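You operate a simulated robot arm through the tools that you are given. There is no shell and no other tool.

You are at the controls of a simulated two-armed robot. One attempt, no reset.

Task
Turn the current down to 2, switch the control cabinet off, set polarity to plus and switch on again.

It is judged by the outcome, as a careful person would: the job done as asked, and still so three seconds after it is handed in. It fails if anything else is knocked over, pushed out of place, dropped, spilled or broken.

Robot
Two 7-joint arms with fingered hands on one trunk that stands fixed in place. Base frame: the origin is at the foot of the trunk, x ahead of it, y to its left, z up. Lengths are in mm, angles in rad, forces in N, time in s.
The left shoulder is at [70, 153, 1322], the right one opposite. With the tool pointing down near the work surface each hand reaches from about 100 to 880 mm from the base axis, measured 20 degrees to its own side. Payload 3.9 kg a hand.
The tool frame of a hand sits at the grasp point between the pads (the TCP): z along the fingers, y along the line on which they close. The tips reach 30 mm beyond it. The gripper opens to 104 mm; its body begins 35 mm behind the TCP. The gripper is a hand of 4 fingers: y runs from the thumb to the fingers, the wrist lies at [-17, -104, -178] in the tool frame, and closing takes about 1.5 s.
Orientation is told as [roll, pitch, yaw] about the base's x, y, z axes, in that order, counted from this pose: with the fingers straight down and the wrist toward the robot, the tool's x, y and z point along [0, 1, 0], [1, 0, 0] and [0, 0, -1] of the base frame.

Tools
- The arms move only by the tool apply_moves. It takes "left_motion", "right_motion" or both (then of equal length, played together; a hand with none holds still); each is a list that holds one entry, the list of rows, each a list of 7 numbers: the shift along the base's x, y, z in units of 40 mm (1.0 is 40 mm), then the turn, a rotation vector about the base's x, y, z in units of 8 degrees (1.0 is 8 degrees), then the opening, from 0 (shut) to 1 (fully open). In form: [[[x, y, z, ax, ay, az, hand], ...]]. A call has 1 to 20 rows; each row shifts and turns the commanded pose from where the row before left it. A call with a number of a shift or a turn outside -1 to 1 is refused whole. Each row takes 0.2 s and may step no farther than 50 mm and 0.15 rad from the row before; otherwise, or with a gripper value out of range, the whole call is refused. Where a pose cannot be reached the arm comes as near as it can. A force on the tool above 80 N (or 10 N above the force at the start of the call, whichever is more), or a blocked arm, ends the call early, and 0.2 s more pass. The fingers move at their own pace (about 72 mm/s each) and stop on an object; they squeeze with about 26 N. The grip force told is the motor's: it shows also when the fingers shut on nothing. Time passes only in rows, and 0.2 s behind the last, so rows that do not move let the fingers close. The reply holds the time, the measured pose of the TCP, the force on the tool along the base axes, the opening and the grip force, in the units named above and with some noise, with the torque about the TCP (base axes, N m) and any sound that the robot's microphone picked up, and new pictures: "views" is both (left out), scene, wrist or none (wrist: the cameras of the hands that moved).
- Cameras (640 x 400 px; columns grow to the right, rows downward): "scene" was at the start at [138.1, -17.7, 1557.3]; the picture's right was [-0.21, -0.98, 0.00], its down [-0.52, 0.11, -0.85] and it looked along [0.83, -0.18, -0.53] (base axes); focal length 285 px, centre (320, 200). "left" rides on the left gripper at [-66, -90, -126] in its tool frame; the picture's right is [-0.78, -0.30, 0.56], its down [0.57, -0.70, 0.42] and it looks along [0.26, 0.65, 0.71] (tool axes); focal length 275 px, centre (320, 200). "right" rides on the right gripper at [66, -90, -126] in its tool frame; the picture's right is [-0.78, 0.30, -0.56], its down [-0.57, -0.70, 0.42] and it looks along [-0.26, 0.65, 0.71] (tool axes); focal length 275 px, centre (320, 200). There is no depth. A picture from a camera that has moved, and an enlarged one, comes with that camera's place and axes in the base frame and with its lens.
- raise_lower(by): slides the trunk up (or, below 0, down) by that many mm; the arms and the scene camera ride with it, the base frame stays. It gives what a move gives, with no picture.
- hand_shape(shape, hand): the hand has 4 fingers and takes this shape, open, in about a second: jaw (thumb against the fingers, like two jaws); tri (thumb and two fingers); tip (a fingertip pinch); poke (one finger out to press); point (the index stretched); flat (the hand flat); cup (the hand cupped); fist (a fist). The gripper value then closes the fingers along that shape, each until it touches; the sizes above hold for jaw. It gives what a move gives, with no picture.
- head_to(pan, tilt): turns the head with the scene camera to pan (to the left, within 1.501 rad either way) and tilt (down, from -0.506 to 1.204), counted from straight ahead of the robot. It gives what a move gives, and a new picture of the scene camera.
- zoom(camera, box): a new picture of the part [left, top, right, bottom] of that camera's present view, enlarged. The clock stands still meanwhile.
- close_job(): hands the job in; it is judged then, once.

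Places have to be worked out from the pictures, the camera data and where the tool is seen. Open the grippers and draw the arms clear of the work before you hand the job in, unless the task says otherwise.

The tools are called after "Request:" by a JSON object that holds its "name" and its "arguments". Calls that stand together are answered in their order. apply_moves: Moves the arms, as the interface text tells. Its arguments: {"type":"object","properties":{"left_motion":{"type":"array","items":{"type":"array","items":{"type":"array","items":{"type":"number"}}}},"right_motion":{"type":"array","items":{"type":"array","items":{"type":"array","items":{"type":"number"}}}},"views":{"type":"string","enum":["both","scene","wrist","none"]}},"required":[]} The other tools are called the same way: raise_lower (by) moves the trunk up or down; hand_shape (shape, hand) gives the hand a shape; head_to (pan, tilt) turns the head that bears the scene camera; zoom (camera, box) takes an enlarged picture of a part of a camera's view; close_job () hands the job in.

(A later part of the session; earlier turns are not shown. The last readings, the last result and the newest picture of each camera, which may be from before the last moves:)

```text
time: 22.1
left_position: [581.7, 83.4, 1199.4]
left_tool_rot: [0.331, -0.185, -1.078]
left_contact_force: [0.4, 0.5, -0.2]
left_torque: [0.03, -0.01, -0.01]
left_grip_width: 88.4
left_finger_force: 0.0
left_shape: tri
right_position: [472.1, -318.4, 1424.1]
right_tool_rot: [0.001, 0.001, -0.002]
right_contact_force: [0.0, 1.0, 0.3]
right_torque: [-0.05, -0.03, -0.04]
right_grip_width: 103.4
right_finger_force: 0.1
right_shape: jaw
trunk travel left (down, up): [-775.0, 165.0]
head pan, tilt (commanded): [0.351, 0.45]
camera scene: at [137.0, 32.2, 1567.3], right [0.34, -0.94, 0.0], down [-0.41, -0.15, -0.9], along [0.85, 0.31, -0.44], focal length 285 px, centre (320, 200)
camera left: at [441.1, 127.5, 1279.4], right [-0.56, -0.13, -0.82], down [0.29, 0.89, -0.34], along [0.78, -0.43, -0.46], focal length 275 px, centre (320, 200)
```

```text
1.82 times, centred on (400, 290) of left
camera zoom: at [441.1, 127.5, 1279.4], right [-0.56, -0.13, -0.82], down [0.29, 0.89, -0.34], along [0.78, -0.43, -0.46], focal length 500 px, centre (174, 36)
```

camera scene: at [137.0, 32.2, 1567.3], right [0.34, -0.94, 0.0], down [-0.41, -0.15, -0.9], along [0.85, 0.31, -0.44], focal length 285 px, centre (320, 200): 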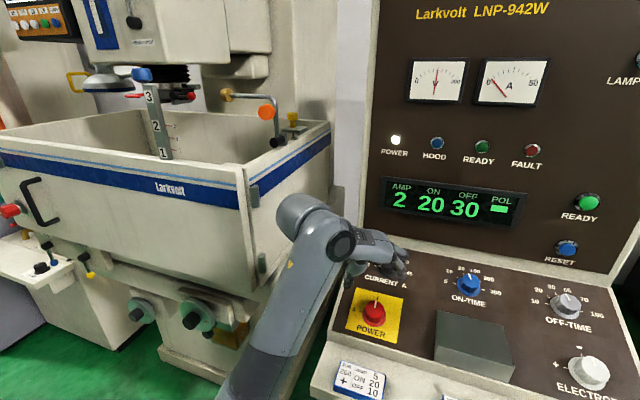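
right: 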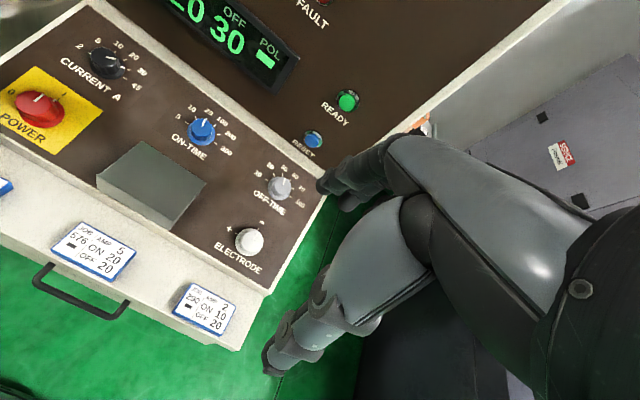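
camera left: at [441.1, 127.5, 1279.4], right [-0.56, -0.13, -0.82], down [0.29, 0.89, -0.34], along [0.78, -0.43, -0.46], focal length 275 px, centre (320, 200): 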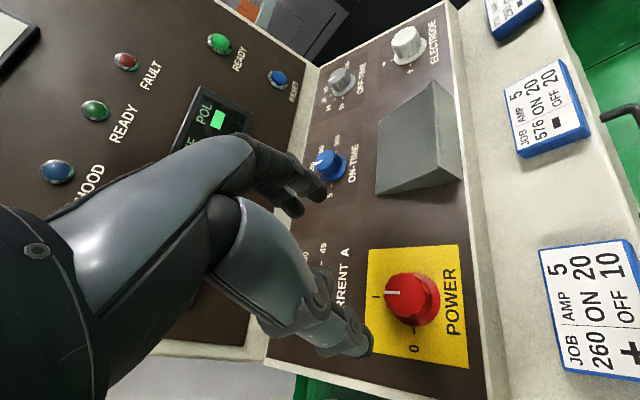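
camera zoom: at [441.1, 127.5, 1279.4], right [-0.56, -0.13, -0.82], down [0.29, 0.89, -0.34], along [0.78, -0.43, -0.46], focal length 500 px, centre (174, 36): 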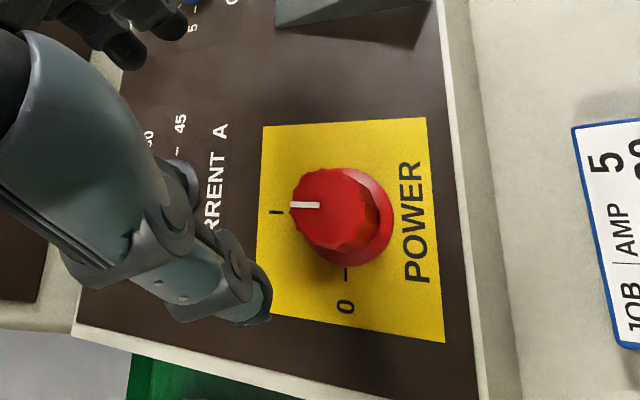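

The red knob shows slightly downslope of the tool axis. I lower the hand along the axis to about 85 mm above the panel and measure again.

Request:
{"name": "apply_moves", "arguments": {"left_motion": [[[0.256, -0.021, -0.668, 0, 0, 0, 0.85], [0.256, -0.021, -0.668, 0, 0, 0, 0.85], [0.256, -0.021, -0.668, 0, 0, 0, 0.85], [0.256, -0.021, -0.668, 0, 0, 0, 0.85], [0, 0, 0, 0, 0, 0, 0.85], [0, 0, 0, 0, 0, 0, 0.85]]], "views": "both"}}

Request:
{"name": "zoom", "arguments": {"camera": "left", "box": [260, 180, 480, 400]}}

Request:
{"name": "zoom", "arguments": {"camera": "scene", "box": [310, 220, 450, 360]}}

```text
time: 23.5
left_position: [622.0, 79.0, 1093.7]
left_tool_rot: [0.33, -0.184, -1.077]
left_contact_force: [-0.6, 0.1, 0.9]
left_torque: [-0.01, 0.02, -0.01]
left_grip_width: 88.1
left_finger_force: 0.0
left_shape: tri
right_position: [472.2, -317.2, 1425.2]
right_tool_rot: [0.001, 0.001, -0.002]
right_contact_force: [0.2, 0.2, 0.1]
right_torque: [0.0, -0.01, 0.01]
right_grip_width: 103.6
right_finger_force: 0.1
right_shape: jaw
trunk travel left (down, up): [-775.0, 165.0]
head pan, tilt (commanded): [0.351, 0.45]
camera scene: at [136.7, 32.2, 1567.4], right [0.34, -0.94, 0.0], down [-0.41, -0.15, -0.9], along [0.85, 0.31, -0.44], focal length 285 px, centre (320, 200)
camera left: at [481.9, 123.9, 1172.3], right [-0.56, -0.13, -0.82], down [0.29, 0.89, -0.34], along [0.78, -0.43, -0.46], focal length 275 px, centre (320, 200)
```

scene: 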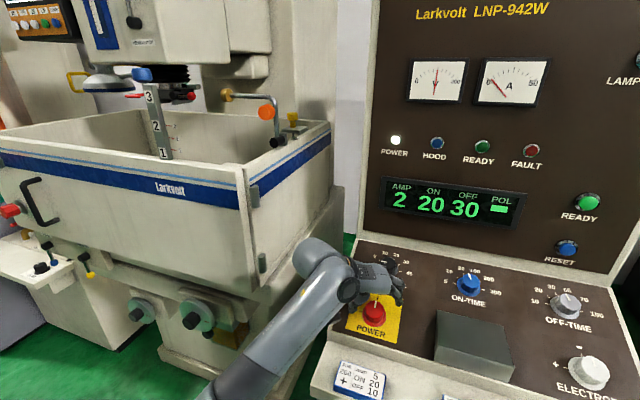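
left: 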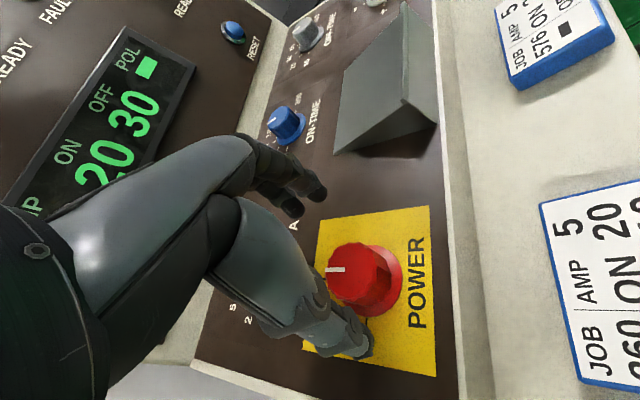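

```text
1.82 times, centred on (370, 290) of left
camera zoom: at [481.9, 123.9, 1172.3], right [-0.56, -0.13, -0.82], down [0.29, 0.89, -0.34], along [0.78, -0.43, -0.46], focal length 500 px, centre (229, 36)
```

zoom: 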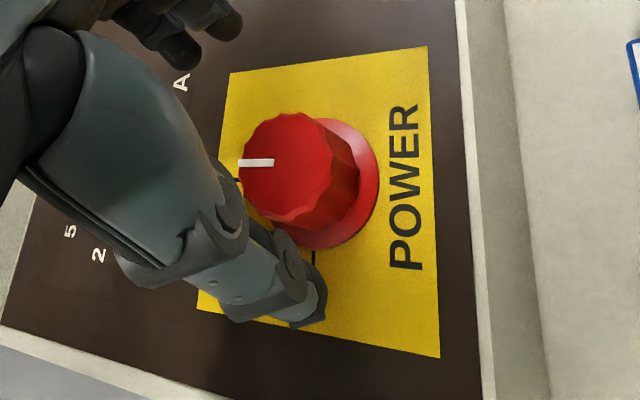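

```text
2.86 times, centred on (380, 290) of scene
camera zoom: at [136.7, 32.2, 1567.4], right [0.34, -0.94, 0.0], down [-0.41, -0.15, -0.9], along [0.85, 0.31, -0.44], focal length 815 px, centre (149, -57)
```

zoom: 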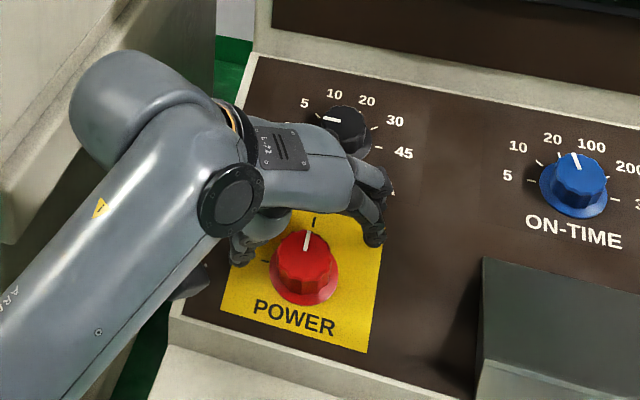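

The tool axis now passes within about 2 mm of the knob's axis. I descend so the tips are about 9 mm above the panel, still open.

Request:
{"name": "apply_moves", "arguments": {"left_motion": [[[0.15, 0.008, -0.362, 0, 0, 0, 0.85], [0.15, 0.008, -0.362, 0, 0, 0, 0.85], [0.15, 0.008, -0.362, 0, 0, 0, 0.85], [0, 0, 0, 0, 0, 0, 0.85], [0, 0, 0, 0, 0, 0, 0.85]]], "views": "wrist"}}

Request:
{"name": "zoom", "arguments": {"camera": "left", "box": [240, 160, 440, 380]}}

Request:
{"name": "zoom", "arguments": {"camera": "scene", "box": [310, 220, 450, 360]}}

```text
time: 24.7
left_position: [640.2, 80.8, 1048.7]
left_tool_rot: [0.329, -0.185, -1.077]
left_contact_force: [-0.7, 0.1, -0.6]
left_torque: [0.01, -0.01, 0.01]
left_grip_width: 88.3
left_finger_force: 0.1
left_shape: tri
right_position: [473.1, -316.2, 1423.8]
right_tool_rot: [0.0, 0.0, -0.003]
right_contact_force: [-0.5, 0.4, -0.2]
right_torque: [0.02, 0.02, 0.04]
right_grip_width: 103.6
right_finger_force: 0.0
right_shape: jaw
trunk travel left (down, up): [-775.0, 165.0]
head pan, tilt (commanded): [0.351, 0.45]
camera left: at [500.5, 125.0, 1127.6], right [-0.56, -0.13, -0.82], down [0.29, 0.89, -0.34], along [0.78, -0.43, -0.46], focal length 275 px, centre (320, 200)
```

left: 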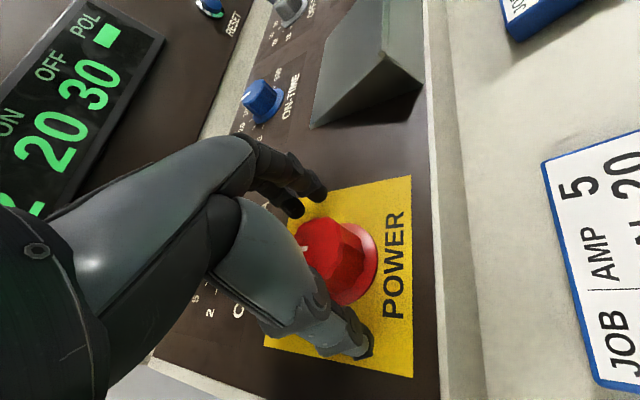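

```text
1.82 times, centred on (340, 270) of left
camera zoom: at [500.5, 125.0, 1127.6], right [-0.56, -0.13, -0.82], down [0.29, 0.89, -0.34], along [0.78, -0.43, -0.46], focal length 500 px, centre (284, 73)
```

zoom: 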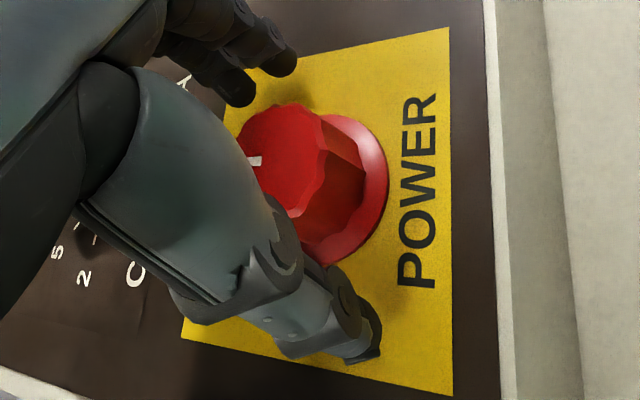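

```text
2.86 times, centred on (380, 290) of scene
camera zoom: at [136.8, 32.4, 1567.4], right [0.34, -0.94, 0.0], down [-0.41, -0.15, -0.9], along [0.85, 0.31, -0.44], focal length 815 px, centre (149, -57)
```

zoom: 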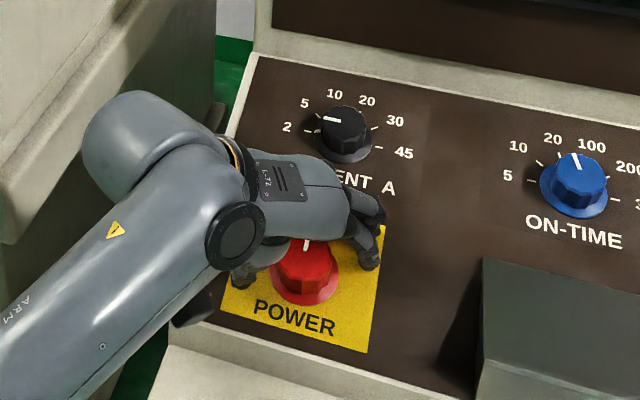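

The knob sits between thumb and fingers with no contact yet. I close on it and read the forces.

Request:
{"name": "apply_moves", "arguments": {"left_motion": [[[0, -0.03, 0, 0, 0, 0, 0.6], [0, 0, 0, 0, 0, 0, 0.4], [0, 0, 0, 0, 0, 0, 0.2], [0, 0, 0, 0, 0, 0, 0.2], [0, 0, 0, 0, 0, 0, 0.2], [0, 0, 0, 0, 0, 0, 0.2]]], "views": "both"}}

Request:
{"name": "zoom", "arguments": {"camera": "left", "box": [240, 160, 440, 380]}}

```text
time: 26.1
left_position: [638.2, 78.8, 1047.7]
left_tool_rot: [0.328, -0.186, -1.076]
left_contact_force: [-1.2, 1.3, -1.2]
left_torque: [0.03, 0.06, -0.02]
left_grip_width: 35.7
left_finger_force: 26.2
left_shape: tri
right_position: [471.9, -316.9, 1424.3]
right_tool_rot: [-0.001, 0.001, -0.003]
right_contact_force: [-0.7, -0.4, 0.6]
right_torque: [0.03, -0.01, 0.0]
right_grip_width: 103.7
right_finger_force: 0.1
right_shape: jaw
trunk travel left (down, up): [-775.0, 165.0]
head pan, tilt (commanded): [0.351, 0.45]
camera scene: at [137.0, 32.9, 1567.3], right [0.34, -0.94, 0.0], down [-0.41, -0.15, -0.9], along [0.85, 0.31, -0.44], focal length 285 px, centre (320, 200)
camera left: at [499.9, 123.9, 1127.5], right [-0.56, -0.13, -0.82], down [0.29, 0.89, -0.34], along [0.78, -0.43, -0.46], focal length 275 px, centre (320, 200)
```

scene: 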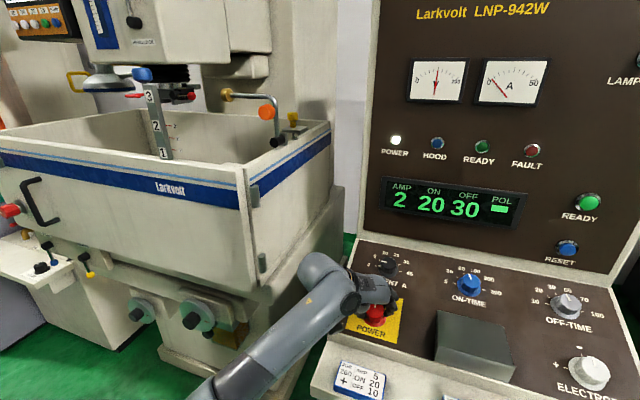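
left: 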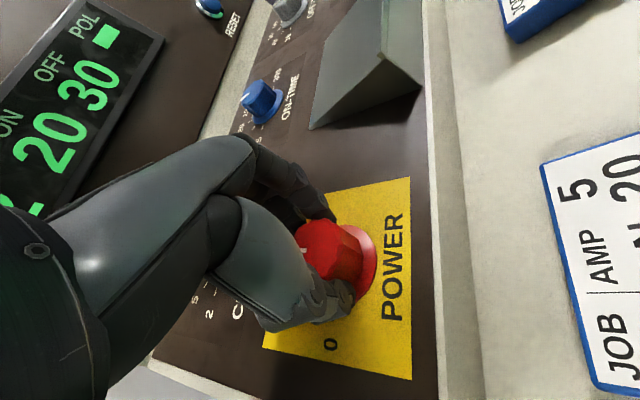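

```text
1.82 times, centred on (340, 270) of left
camera zoom: at [499.9, 123.9, 1127.5], right [-0.56, -0.13, -0.82], down [0.29, 0.89, -0.34], along [0.78, -0.43, -0.46], focal length 500 px, centre (284, 73)
```

zoom: 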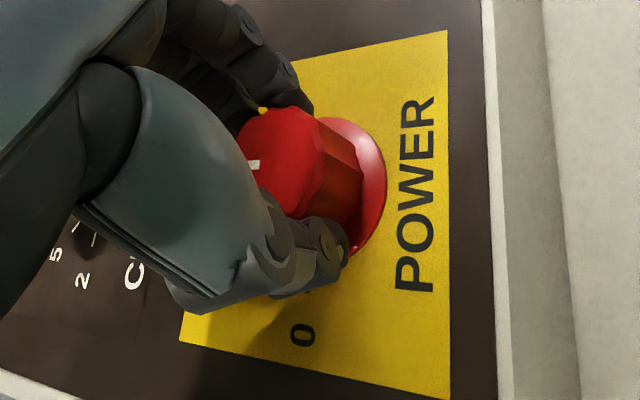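

The grip is firm with hardly any side force. I turn the power knob 48 degrees anticlockwise first and check the forces.

Request:
{"name": "apply_moves", "arguments": {"left_motion": [[[0, 0, 0, -0.368, 0, 0.93, 0.2], [0, 0, 0, -0.368, 0, 0.93, 0.2], [0, 0, 0, -0.368, 0, 0.93, 0.2], [0, 0, 0, -0.368, 0, 0.93, 0.2], [0, 0, 0, -0.368, 0, 0.93, 0.2], [0, 0, 0, -0.368, 0, 0.93, 0.2]]], "views": "both"}}

```text
time: 27.5
left_position: [639.1, 78.5, 1048.8]
left_tool_rot: [0.08, -0.366, -0.222]
left_contact_force: [4.0, -3.0, -2.4]
left_torque: [-0.07, -0.05, 0.0]
left_grip_width: 35.4
left_finger_force: 26.2
left_shape: tri
right_position: [473.6, -319.3, 1423.1]
right_tool_rot: [0.003, -0.001, -0.001]
right_contact_force: [1.4, -0.7, 0.0]
right_torque: [-0.02, 0.05, -0.01]
right_grip_width: 103.6
right_finger_force: 0.2
right_shape: jaw
trunk travel left (down, up): [-775.0, 165.0]
head pan, tilt (commanded): [0.351, 0.45]
camera scene: at [138.5, 30.7, 1567.3], right [0.34, -0.94, 0.0], down [-0.41, -0.15, -0.9], along [0.85, 0.31, -0.44], focal length 285 px, centre (320, 200)
camera left: at [500.5, 32.8, 1128.1], right [-0.21, -0.7, -0.68], down [-0.37, 0.7, -0.6], along [0.9, 0.13, -0.41], focal length 275 px, centre (320, 200)
```

scene: 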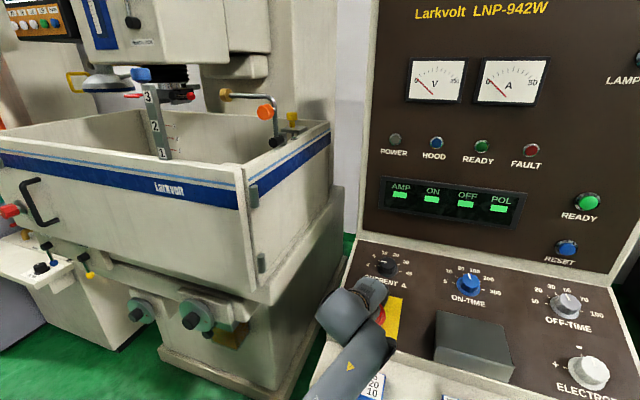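
left: 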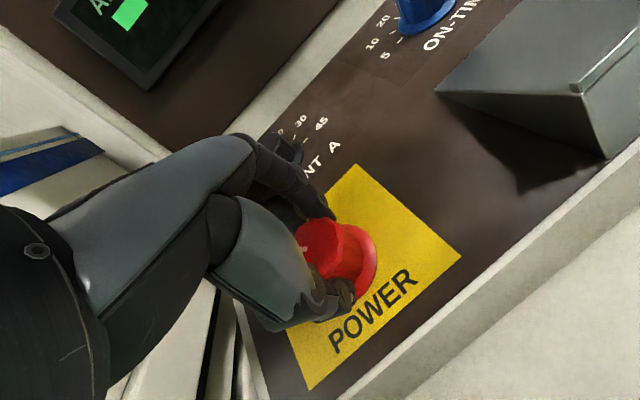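

The power lamp has gone out and the display shows only dashes. I finish the turn to the 0 mark, 42 degrees more.

Request:
{"name": "apply_moves", "arguments": {"left_motion": [[[0, 0, 0, -0.368, 0, 0.93, 0.2], [0, 0, 0, -0.368, 0, 0.93, 0.2], [0, 0, 0, -0.368, 0, 0.93, 0.2], [0, 0, 0, -0.368, 0, 0.93, 0.2], [0, 0, 0, -0.368, 0, 0.93, 0.2], [0, 0, 0, -0.092, 0, 0.232, 0.2], [0, 0, 0, 0, 0, 0, 0.2]]], "views": "both"}}

Request:
{"name": "zoom", "arguments": {"camera": "left", "box": [240, 160, 440, 380]}}

```text
time: 28.8
left_position: [641.0, 149.0, 1034.8]
left_tool_rot: [-0.034, -0.416, 0.51]
left_contact_force: [-2.8, 2.3, 6.8]
left_torque: [0.02, -0.11, 0.07]
left_grip_width: 23.6
left_finger_force: 25.9
left_shape: tri
right_position: [468.6, -318.5, 1424.5]
right_tool_rot: [0.004, -0.001, -0.001]
right_contact_force: [-0.5, -0.6, -0.7]
right_torque: [0.04, -0.02, -0.01]
right_grip_width: 103.9
right_finger_force: 0.0
right_shape: jaw
trunk travel left (down, up): [-775.0, 165.0]
head pan, tilt (commanded): [0.351, 0.45]
stopped in row 6 (left hand): the arm was blocked; the commanded pose is now the measured one
camera scene: at [133.5, 30.6, 1567.6], right [0.35, -0.94, 0.0], down [-0.41, -0.15, -0.9], along [0.85, 0.31, -0.43], focal length 285 px, centre (320, 200)
camera left: at [555.4, 29.9, 1115.1], right [0.34, -0.72, -0.6], down [-0.68, 0.26, -0.69], along [0.65, 0.64, -0.4], focal length 275 px, centre (320, 200)
```

scene: 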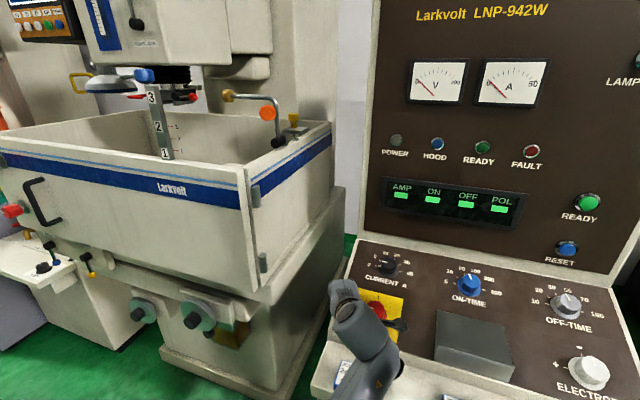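
left: 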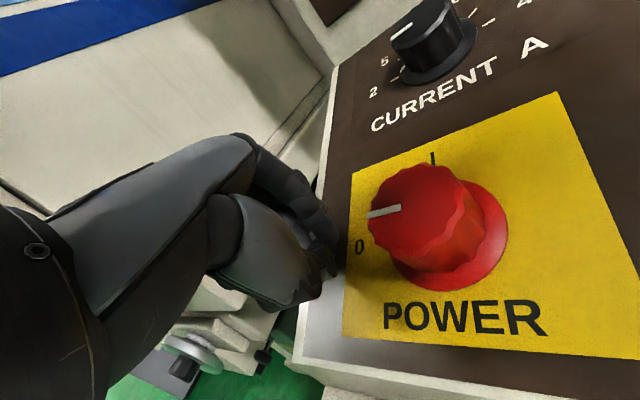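

```text
1.82 times, centred on (340, 270) of left
camera zoom: at [555.4, 29.9, 1115.1], right [0.34, -0.72, -0.6], down [-0.68, 0.26, -0.69], along [0.65, 0.64, -0.4], focal length 500 px, centre (284, 73)
```

zoom: 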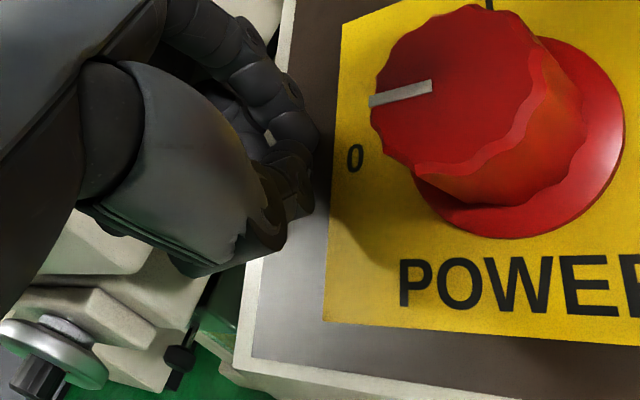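

The knob's pointer has moved to the 0 side, but near the end the hand slipped off to the left and the arm was reported blocked. I lift the hand straight away from the panel and then inspect everything.

Request:
{"name": "apply_moves", "arguments": {"left_motion": [[[-0.1, 0, 0.25, 0, 0, 0, 0.25], [-0.18, 0, 0.46, 0, 0, 0, 0.25], [-0.29, 0, 0.74, 0, 0, 0, 0.25], [-0.33, 0, 0.84, 0, 0, 0, 0.25], [-0.33, 0, 0.84, 0, 0, 0, 0.3], [0, 0, 0, 0, 0, 0, 0.5]]], "views": "both"}}

```text
time: 29.9
left_position: [598.5, 200.5, 1132.2]
left_tool_rot: [0.125, -0.479, 0.482]
left_contact_force: [-0.4, 0.6, -0.1]
left_torque: [0.01, 0.03, 0.02]
left_grip_width: 30.9
left_finger_force: 0.0
left_shape: tri
right_position: [471.3, -317.4, 1425.5]
right_tool_rot: [0.003, 0.001, -0.002]
right_contact_force: [0.2, 0.2, -0.1]
right_torque: [0.01, 0.0, 0.01]
right_grip_width: 103.8
right_finger_force: 0.0
right_shape: jaw
trunk travel left (down, up): [-775.0, 165.0]
head pan, tilt (commanded): [0.351, 0.45]
stopped in row 5 (left hand): the arm was blocked; the commanded pose is now the measured one
camera scene: at [136.1, 32.4, 1567.4], right [0.34, -0.94, 0.0], down [-0.41, -0.15, -0.9], along [0.85, 0.31, -0.43], focal length 285 px, centre (320, 200)
camera left: at [519.4, 67.3, 1193.9], right [0.36, -0.6, -0.71], down [-0.7, 0.34, -0.63], along [0.62, 0.72, -0.3], focal length 275 px, centre (320, 200)
```

scene: 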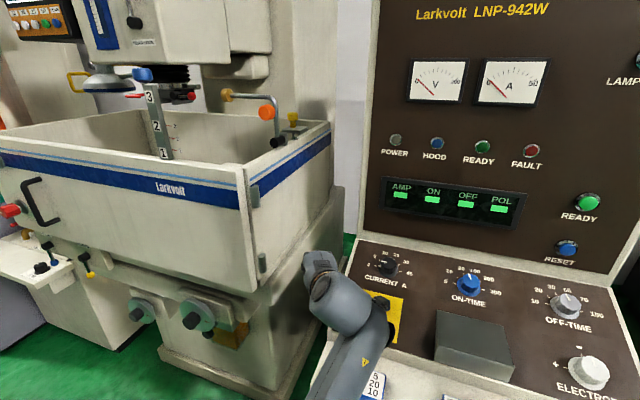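
left: 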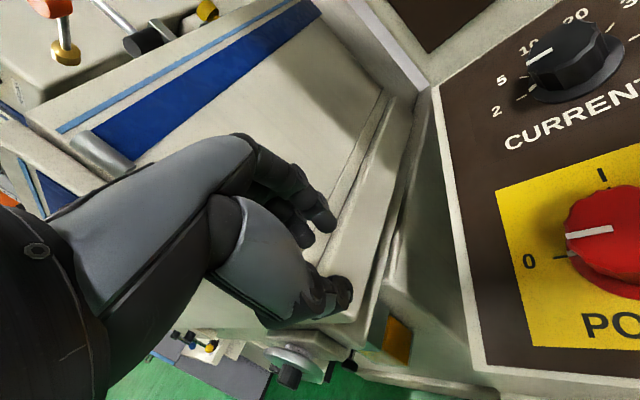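

The power knob's pointer now stands clearly at 0. The arm had run against its own limits when turned that far at this near spot, so I swing the hand back toward -60 degrees while raising it.

Request:
{"name": "apply_moves", "arguments": {"left_motion": [[[0.0, -0.267, 0.223, 0.1947, 0.159, -0.9605, 0.6], [0.0, -0.267, 0.223, 0.1947, 0.159, -0.9605, 0.6], [0.0, -0.267, 0.223, 0.1947, 0.159, -0.9605, 0.6], [0.0, -0.267, 0.223, 0.1947, 0.159, -0.9605, 0.6], [0.0, -0.267, 0.223, 0.1947, 0.159, -0.9605, 0.6], [0.0, -0.267, 0.223, 0.1947, 0.159, -0.9605, 0.6]]], "views": "both"}}

```text
time: 31.3
left_position: [598.8, 134.1, 1184.5]
left_tool_rot: [0.302, -0.355, -0.401]
left_contact_force: [-0.8, -0.7, 0.6]
left_torque: [-0.03, 0.01, 0.0]
left_grip_width: 62.1
left_finger_force: 0.1
left_shape: tri
right_position: [472.9, -316.1, 1424.9]
right_tool_rot: [0.001, -0.001, -0.002]
right_contact_force: [-0.4, -0.6, -0.1]
right_torque: [0.01, 0.04, -0.01]
right_grip_width: 103.7
right_finger_force: 0.0
right_shape: jaw
trunk travel left (down, up): [-775.0, 165.0]
head pan, tilt (commanded): [0.351, 0.45]
camera scene: at [137.5, 32.6, 1567.3], right [0.34, -0.94, 0.0], down [-0.41, -0.15, -0.9], along [0.85, 0.31, -0.44], focal length 285 px, centre (320, 200)
camera left: at [451.7, 87.6, 1248.1], right [-0.24, -0.53, -0.82], down [-0.27, 0.84, -0.47], along [0.93, 0.11, -0.34], focal length 275 px, centre (320, 200)
```

scene: 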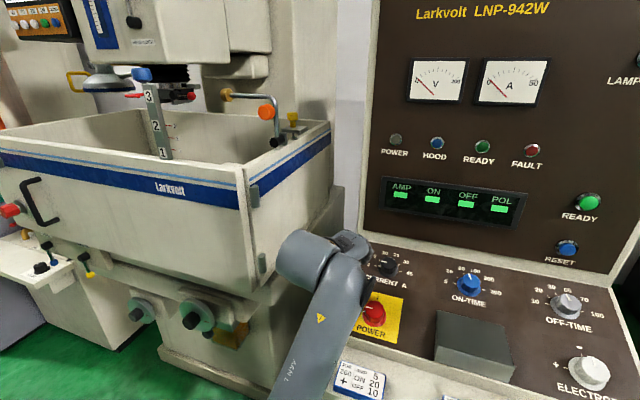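
left: 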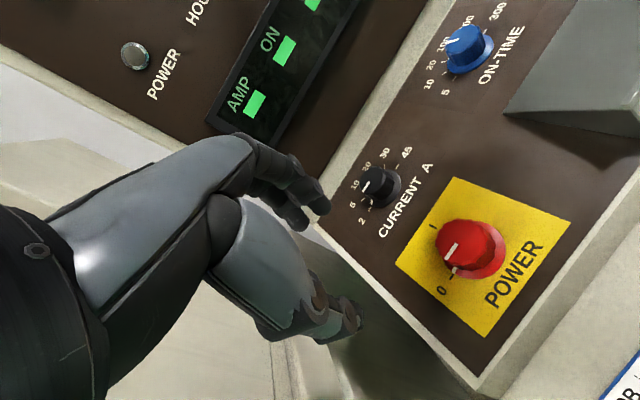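

Free again; the power pointer is at 0, the current pointer still at 2, and the job card is in place. I finish the left hand's swing to a parking pose, then turn the head toward the electrode knob.

Request:
{"name": "apply_moves", "arguments": {"left_motion": [[[0.0, -0.267, 0.223, 0.1947, 0.159, -0.9605, 0.85], [0.0, -0.267, 0.223, 0.1947, 0.159, -0.9605, 0.85], [0.0, -0.267, 0.223, 0.1947, 0.159, -0.9605, 0.85], [0.0, -0.267, 0.223, 0.1947, 0.159, -0.9605, 0.85], [0.0, -0.267, 0.223, 0.1947, 0.159, -0.9605, 0.85], [0, 0, 0, 0, 0, 0, 0.85]]], "views": "wrist"}}

Request:
{"name": "hand_shape", "arguments": {"shape": "tri", "hand": "right"}}

Request:
{"name": "head_to", "arguments": {"pan": -0.3, "tilt": 0.6}}

```text
time: 32.7
left_position: [599.6, 83.2, 1229.9]
left_tool_rot: [0.328, -0.183, -1.079]
left_contact_force: [-0.4, 0.2, -0.4]
left_torque: [-0.01, -0.01, -0.02]
left_grip_width: 88.2
left_finger_force: 0.1
left_shape: tri
right_position: [470.8, -317.2, 1424.1]
right_tool_rot: [0.0, 0.0, -0.001]
right_contact_force: [-0.4, -0.1, 0.6]
right_torque: [0.03, 0.0, -0.03]
right_grip_width: 103.7
right_finger_force: 0.1
right_shape: jaw
trunk travel left (down, up): [-775.0, 165.0]
head pan, tilt (commanded): [0.351, 0.45]
camera left: at [459.8, 127.0, 1309.2], right [-0.56, -0.13, -0.82], down [0.29, 0.89, -0.34], along [0.78, -0.43, -0.46], focal length 275 px, centre (320, 200)
```

left: 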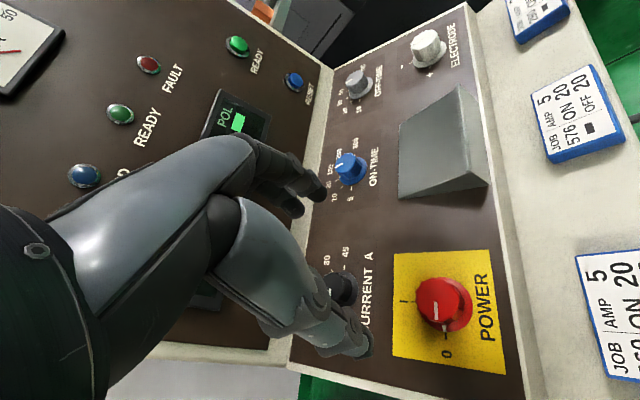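

```text
time: 33.6
left_position: [599.5, 82.6, 1228.5]
left_tool_rot: [0.327, -0.184, -1.078]
left_contact_force: [0.0, -0.2, 0.0]
left_torque: [0.02, 0.0, 0.01]
left_grip_width: 88.3
left_finger_force: 0.0
left_shape: tri
right_position: [471.9, -318.0, 1424.1]
right_tool_rot: [0.0, 0.001, -0.002]
right_contact_force: [-0.9, -0.2, 0.3]
right_torque: [0.01, 0.04, 0.02]
right_grip_width: 103.7
right_finger_force: 0.0
right_shape: tri
trunk travel left (down, up): [-775.0, 165.0]
head pan, tilt (commanded): [0.351, 0.45]
```

```text
time: 34.6
left_position: [600.1, 82.2, 1228.7]
left_tool_rot: [0.328, -0.184, -1.077]
left_contact_force: [0.2, 0.1, 0.5]
left_torque: [0.01, -0.01, 0.01]
left_grip_width: 88.3
left_finger_force: 0.1
left_shape: tri
right_position: [472.1, -317.4, 1423.8]
right_tool_rot: [0.0, 0.0, -0.003]
right_contact_force: [-0.5, -0.5, 0.1]
right_torque: [0.0, 0.03, 0.01]
right_grip_width: 103.9
right_finger_force: 0.0
right_shape: tri
trunk travel left (down, up): [-775.0, 165.0]
head pan, tilt (commanded): [-0.3, 0.6]
camera scene: at [135.0, -25.2, 1553.8], right [-0.3, -0.96, 0.0], down [-0.54, 0.17, -0.83], along [0.79, -0.24, -0.56], focal length 285 px, centre (320, 200)
```

scene: 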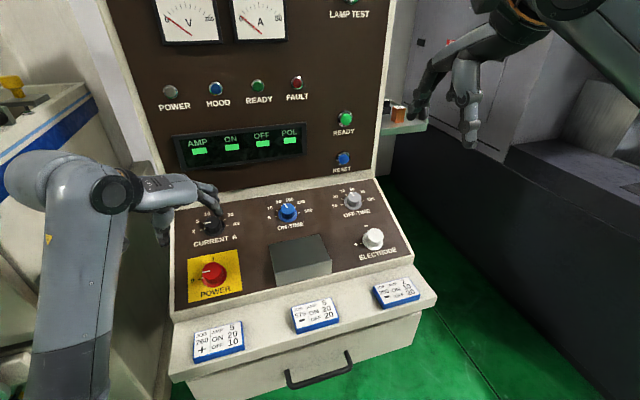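

All three job cards are in place and the machine is off. I enlarge the electrode knob in the scene view to locate it.

Request:
{"name": "zoom", "arguments": {"camera": "scene", "box": [320, 190, 430, 300]}}

Request:
{"name": "zoom", "arguments": {"camera": "right", "box": [150, 150, 340, 300]}}

```text
3.64 times, centred on (375, 245) of scene
camera zoom: at [135.0, -25.2, 1553.8], right [-0.3, -0.96, 0.0], down [-0.54, 0.17, -0.83], along [0.79, -0.24, -0.56], focal length 1038 px, centre (120, 36)
```

zoom: 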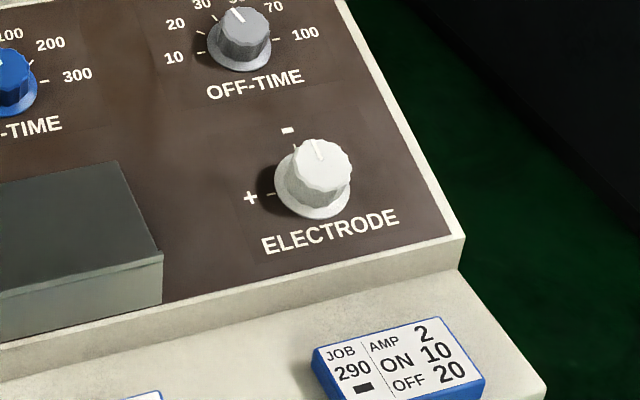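

```text
2.67 times, centred on (245, 225) of right
camera zoom: at [383.1, -250.1, 1550.2], right [0.3, -0.78, 0.56], down [-0.7, -0.57, -0.42], along [0.65, -0.27, -0.71], focal length 734 px, centre (520, 133)
```

zoom: 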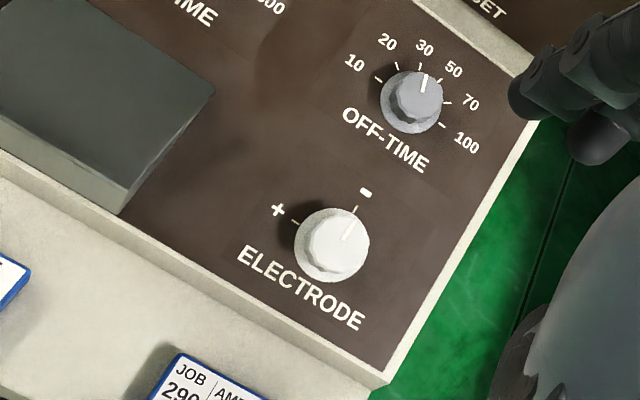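

The electrode knob's base comes out at about [655, -339, 1014] from both cameras. I bring the right hand above it, tilted to the panel, with the hand turned about +5 degrees so there is room for a 90-degree anticlockwise turn.

Request:
{"name": "apply_moves", "arguments": {"right_motion": [[[0.3475, -0.054, -0.6, 0, 0, 0.625, 0.85], [0.3475, -0.054, -0.6, 0, -0.9, 0, 0.85], [0.3475, -0.054, -0.7, 0, -0.9, 0, 0.85], [0.3475, -0.054, -0.7, 0, -0.9, 0, 0.85], [0.3475, -0.054, -0.8, 0, 0, 0, 0.85], [0.3475, -0.054, -0.8, 0, 0, 0, 0.85], [0.3475, -0.054, -0.8, 0, 0, 0, 0.85], [0.3475, -0.054, -0.8, 0, 0, 0, 0.85], [0.3475, -0.054, -0.8, 0, 0, 0, 0.85], [0.3475, -0.054, -0.8, 0, 0, 0, 0.85], [0, 0, 0, 0, 0, 0, 0.85], [0, 0, 0, 0, 0, 0, 0.85]]], "views": "both"}}

Request:
{"name": "zoom", "arguments": {"camera": "right", "box": [160, 180, 380, 400]}}

Request:
{"name": "zoom", "arguments": {"camera": "scene", "box": [310, 160, 450, 300]}}

```text
time: 37.2
left_position: [600.2, 82.3, 1229.4]
left_tool_rot: [0.325, -0.185, -1.075]
left_contact_force: [-0.5, 0.6, 0.1]
left_torque: [-0.02, -0.02, -0.03]
left_grip_width: 88.6
left_finger_force: 0.0
left_shape: tri
right_position: [609.3, -340.5, 1130.0]
right_tool_rot: [-0.033, -0.375, 0.092]
right_contact_force: [0.1, -0.3, 0.9]
right_torque: [0.02, 0.01, 0.0]
right_grip_width: 88.4
right_finger_force: 0.1
right_shape: tri
trunk travel left (down, up): [-775.0, 165.0]
head pan, tilt (commanded): [-0.3, 0.6]
camera scene: at [135.0, -25.2, 1553.8], right [-0.3, -0.96, 0.0], down [-0.54, 0.17, -0.83], along [0.79, -0.24, -0.56], focal length 285 px, centre (320, 200)
camera right: at [475.8, -281.6, 1211.3], right [0.13, -0.75, 0.65], down [-0.45, -0.63, -0.63], along [0.88, -0.21, -0.42], focal length 275 px, centre (320, 200)
```

scene: 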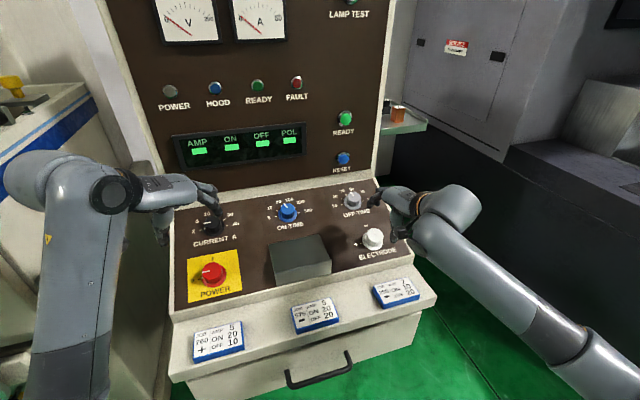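
right: 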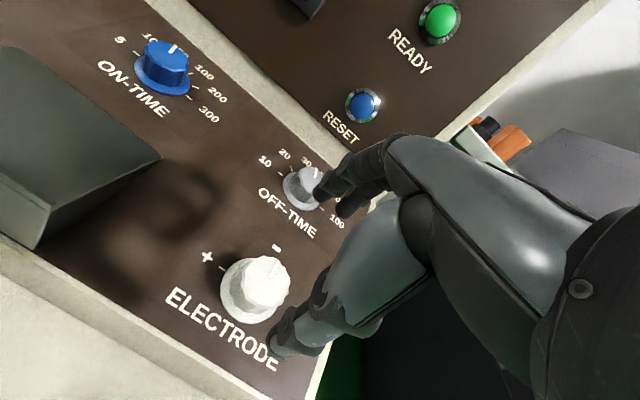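

```text
1.82 times, centred on (270, 290) of right
camera zoom: at [475.8, -281.6, 1211.3], right [0.13, -0.75, 0.65], down [-0.45, -0.63, -0.63], along [0.88, -0.21, -0.42], focal length 500 px, centre (411, 36)
```

zoom: 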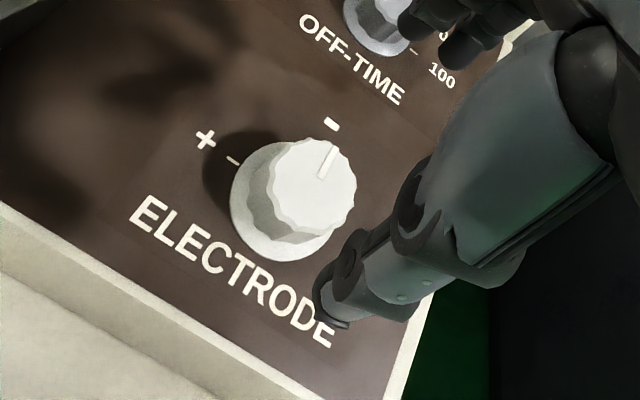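

```text
2.86 times, centred on (380, 230) of scene
camera zoom: at [135.0, -25.2, 1553.8], right [-0.3, -0.96, 0.0], down [-0.54, 0.17, -0.83], along [0.79, -0.24, -0.56], focal length 815 px, centre (149, 114)
```

zoom: 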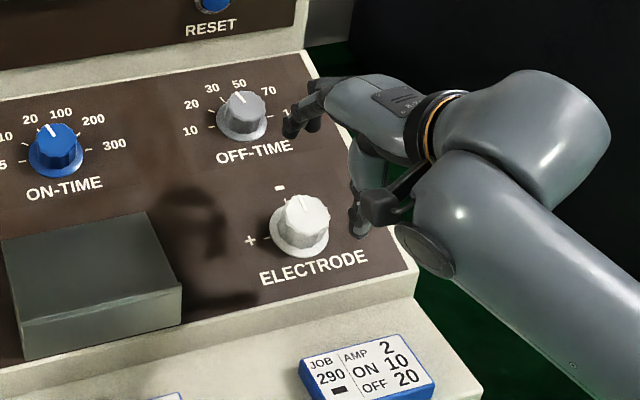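

The right hand is aligned within about 2 mm of the electrode knob's axis. I lower it to about 60 mm above the panel and check again.

Request:
{"name": "apply_moves", "arguments": {"right_motion": [[[0.2, 0.01, -0.5, 0, 0, 0, 0.85], [0.2, 0.01, -0.5, 0, 0, 0, 0.85], [0.2, 0.01, -0.5, 0, 0, 0, 0.85], [0, 0, 0, 0, 0, 0, 0.85], [0, 0, 0, 0, 0, 0, 0.85]]], "views": "both"}}

Request:
{"name": "zoom", "arguments": {"camera": "right", "box": [180, 160, 400, 380]}}

Request:
{"name": "zoom", "arguments": {"camera": "scene", "box": [310, 160, 450, 300]}}

```text
time: 38.5
left_position: [599.9, 82.9, 1229.2]
left_tool_rot: [0.327, -0.186, -1.077]
left_contact_force: [0.5, -0.4, -0.1]
left_torque: [0.01, 0.0, 0.0]
left_grip_width: 88.5
left_finger_force: 0.0
left_shape: tri
right_position: [634.6, -337.5, 1068.2]
right_tool_rot: [-0.032, -0.376, 0.094]
right_contact_force: [-0.1, -1.0, -0.2]
right_torque: [-0.04, 0.02, 0.05]
right_grip_width: 88.5
right_finger_force: 0.1
right_shape: tri
trunk travel left (down, up): [-775.0, 165.0]
head pan, tilt (commanded): [-0.3, 0.6]
camera scene: at [135.1, -25.3, 1553.8], right [-0.3, -0.96, 0.0], down [-0.54, 0.17, -0.82], along [0.79, -0.24, -0.57], focal length 285 px, centre (320, 200)
camera right: at [499.7, -278.9, 1150.2], right [0.13, -0.75, 0.65], down [-0.45, -0.63, -0.63], along [0.88, -0.21, -0.42], focal length 275 px, centre (320, 200)
```

scene: 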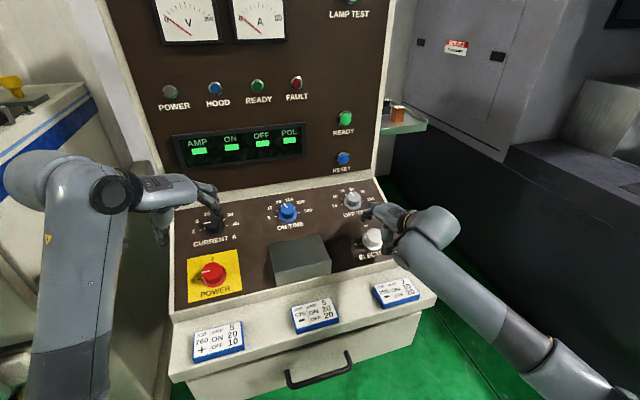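
right: 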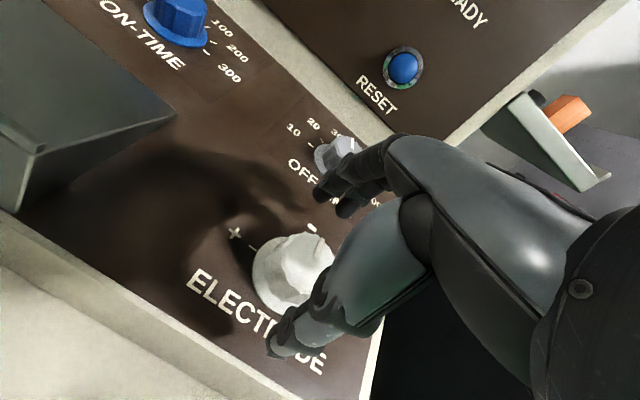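

```text
1.82 times, centred on (290, 270) of right
camera zoom: at [499.7, -278.9, 1150.2], right [0.13, -0.75, 0.65], down [-0.45, -0.63, -0.63], along [0.88, -0.21, -0.42], focal length 500 px, centre (374, 73)
```

zoom: 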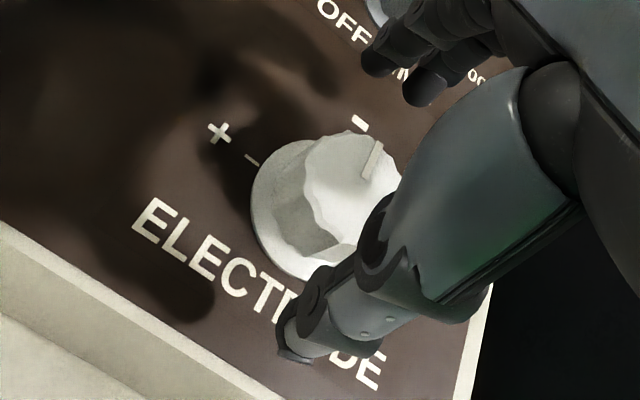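

```text
2.86 times, centred on (380, 230) of scene
camera zoom: at [135.1, -25.3, 1553.8], right [-0.3, -0.96, 0.0], down [-0.54, 0.17, -0.82], along [0.79, -0.24, -0.57], focal length 815 px, centre (149, 114)
```

zoom: 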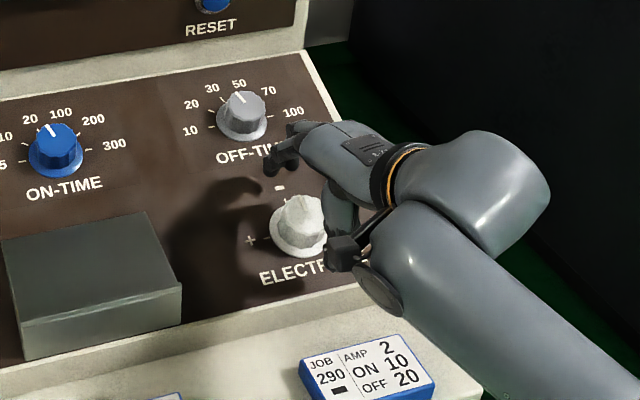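

Still well centred, about 2 mm to correct. I make the small correction and descend to gripping depth.

Request:
{"name": "apply_moves", "arguments": {"right_motion": [[[0.1125, -0.025, -0.216, 0, 0, 0, 0.85], [0.1125, -0.025, -0.216, 0, 0, 0, 0.85], [0, 0, 0, 0, 0, 0, 0.85], [0, 0, 0, 0, 0, 0, 0.85]]], "views": "none"}}

Request:
{"name": "zoom", "arguments": {"camera": "right", "box": [180, 160, 400, 380]}}

Request:
{"name": "zoom", "arguments": {"camera": "scene", "box": [310, 160, 450, 300]}}

```text
time: 39.5
left_position: [600.0, 81.7, 1229.9]
left_tool_rot: [0.326, -0.184, -1.076]
left_contact_force: [-0.2, -0.2, 0.6]
left_torque: [-0.01, 0.02, 0.0]
left_grip_width: 88.2
left_finger_force: 0.1
left_shape: tri
right_position: [645.2, -340.0, 1050.6]
right_tool_rot: [-0.034, -0.375, 0.093]
right_contact_force: [0.0, -0.6, 0.2]
right_torque: [0.01, -0.02, -0.01]
right_grip_width: 88.4
right_finger_force: 0.0
right_shape: tri
trunk travel left (down, up): [-775.0, 165.0]
head pan, tilt (commanded): [-0.3, 0.6]
```

```text
1.82 times, centred on (290, 270) of right
camera zoom: at [511.2, -281.0, 1132.5], right [0.13, -0.75, 0.65], down [-0.45, -0.63, -0.63], along [0.88, -0.21, -0.42], focal length 500 px, centre (374, 73)
```

zoom: 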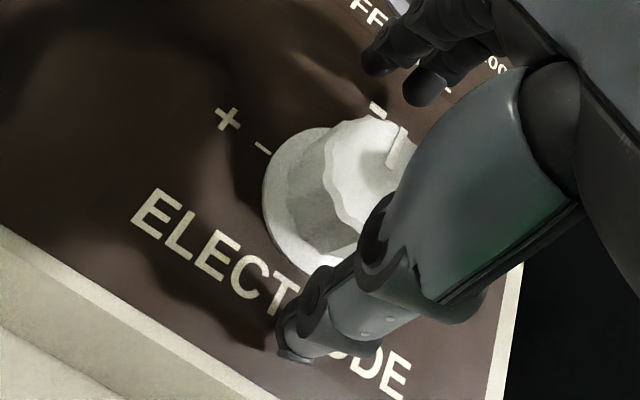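

```text
2.86 times, centred on (380, 230) of scene
camera zoom: at [135.1, -25.3, 1553.8], right [-0.3, -0.96, 0.0], down [-0.54, 0.17, -0.82], along [0.79, -0.24, -0.57], focal length 815 px, centre (149, 114)
```

zoom: 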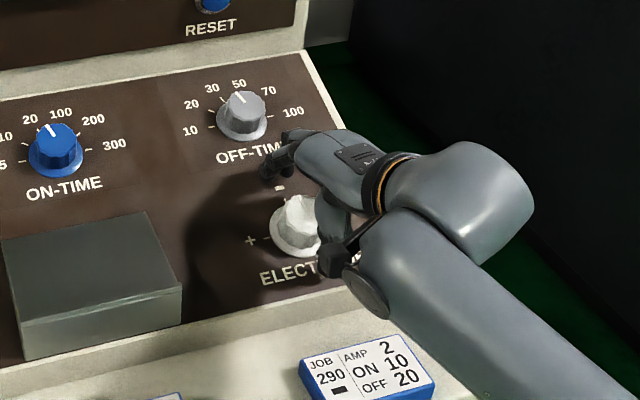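

Wrist view and scene estimate differ by only a few mm, well within the opening. I close on the electrode knob.

Request:
{"name": "apply_moves", "arguments": {"right_motion": [[[-0.04, 0, -0.02, 0, 0, 0, 0.6], [0, 0, 0, 0, 0, 0, 0.4], [0, 0, 0, 0, 0, 0, 0.2], [0, 0, 0, 0, 0, 0, 0.2], [0, 0, 0, 0, 0, 0, 0.2], [0, 0, 0, 0, 0, 0, 0.2]]], "views": "none"}}

Request:
{"name": "zoom", "arguments": {"camera": "right", "box": [180, 160, 400, 380]}}

Request:
{"name": "zoom", "arguments": {"camera": "scene", "box": [310, 160, 450, 300]}}

```text
time: 40.9
left_position: [599.9, 82.4, 1229.6]
left_tool_rot: [0.329, -0.184, -1.077]
left_contact_force: [-0.4, 0.4, 0.3]
left_torque: [-0.04, 0.01, -0.03]
left_grip_width: 88.7
left_finger_force: 0.0
left_shape: tri
right_position: [643.3, -338.8, 1049.9]
right_tool_rot: [-0.033, -0.373, 0.091]
right_contact_force: [-4.3, -0.2, -3.8]
right_torque: [0.01, 0.17, 0.02]
right_grip_width: 35.3
right_finger_force: 26.6
right_shape: tri
trunk travel left (down, up): [-775.0, 165.0]
head pan, tilt (commanded): [-0.3, 0.6]
```

```text
1.82 times, centred on (290, 270) of right
camera zoom: at [508.4, -281.6, 1131.9], right [0.13, -0.75, 0.65], down [-0.45, -0.63, -0.63], along [0.88, -0.21, -0.42], focal length 500 px, centre (374, 73)
```

zoom: 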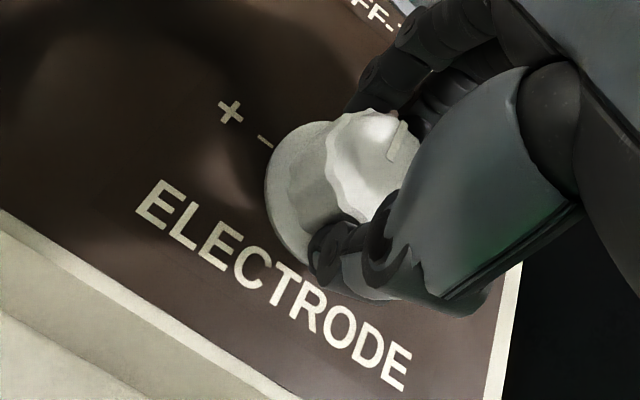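

```text
2.86 times, centred on (380, 230) of scene
camera zoom: at [134.5, -25.8, 1553.8], right [-0.3, -0.96, 0.0], down [-0.54, 0.17, -0.83], along [0.79, -0.24, -0.56], focal length 815 px, centre (149, 114)
```

zoom: 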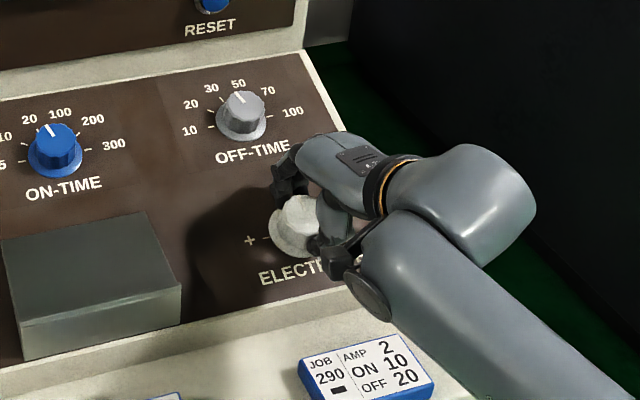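

The grip is firm with about 4 N pulling downslope, which I relieve slightly while turning 48 degrees anticlockwise.

Request:
{"name": "apply_moves", "arguments": {"right_motion": [[[-0.025, 0, -0.01, -0.368, 0, 0.93, 0.2], [0, 0, 0, -0.368, 0, 0.93, 0.2], [0, 0, 0, -0.368, 0, 0.93, 0.2], [0, 0, 0, -0.368, 0, 0.93, 0.2], [0, 0, 0, -0.368, 0, 0.93, 0.2], [0, 0, 0, -0.368, 0, 0.93, 0.2]]], "views": "both"}}

Request:
{"name": "zoom", "arguments": {"camera": "right", "box": [180, 160, 400, 380]}}

```text
time: 42.2
left_position: [599.1, 82.0, 1229.1]
left_tool_rot: [0.327, -0.183, -1.077]
left_contact_force: [-0.6, -0.6, -0.7]
left_torque: [-0.03, 0.01, 0.01]
left_grip_width: 88.3
left_finger_force: 0.0
left_shape: tri
right_position: [642.6, -340.0, 1049.8]
right_tool_rot: [-0.305, -0.226, 0.96]
right_contact_force: [-0.2, 2.0, -0.7]
right_torque: [0.1, -0.04, 0.02]
right_grip_width: 35.0
right_finger_force: 26.3
right_shape: tri
trunk travel left (down, up): [-775.0, 165.0]
head pan, tilt (commanded): [-0.3, 0.6]
camera scene: at [135.4, -25.2, 1553.8], right [-0.3, -0.96, 0.0], down [-0.54, 0.17, -0.82], along [0.79, -0.24, -0.57], focal length 285 px, centre (320, 200)
camera right: at [496.8, -371.2, 1127.2], right [0.54, -0.23, 0.81], down [0.19, -0.9, -0.38], along [0.82, 0.36, -0.44], focal length 275 px, centre (320, 200)
```

scene: 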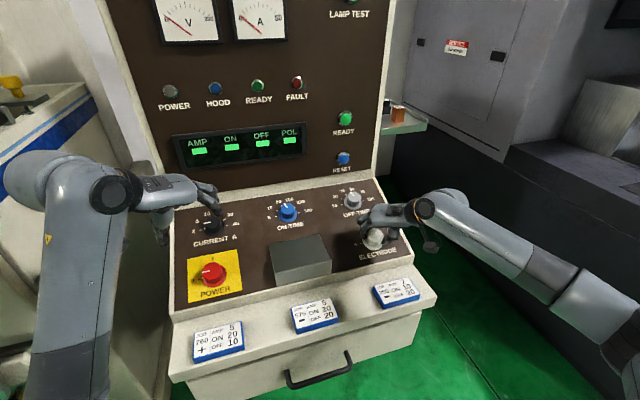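
right: 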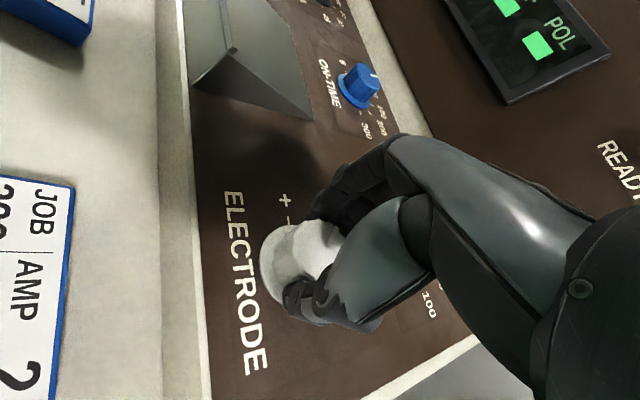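

```text
1.82 times, centred on (290, 270) of right
camera zoom: at [496.8, -371.2, 1127.2], right [0.54, -0.23, 0.81], down [0.19, -0.9, -0.38], along [0.82, 0.36, -0.44], focal length 500 px, centre (374, 73)
```

zoom: 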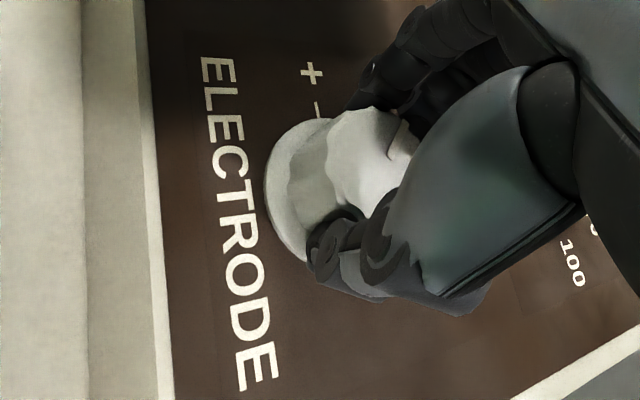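

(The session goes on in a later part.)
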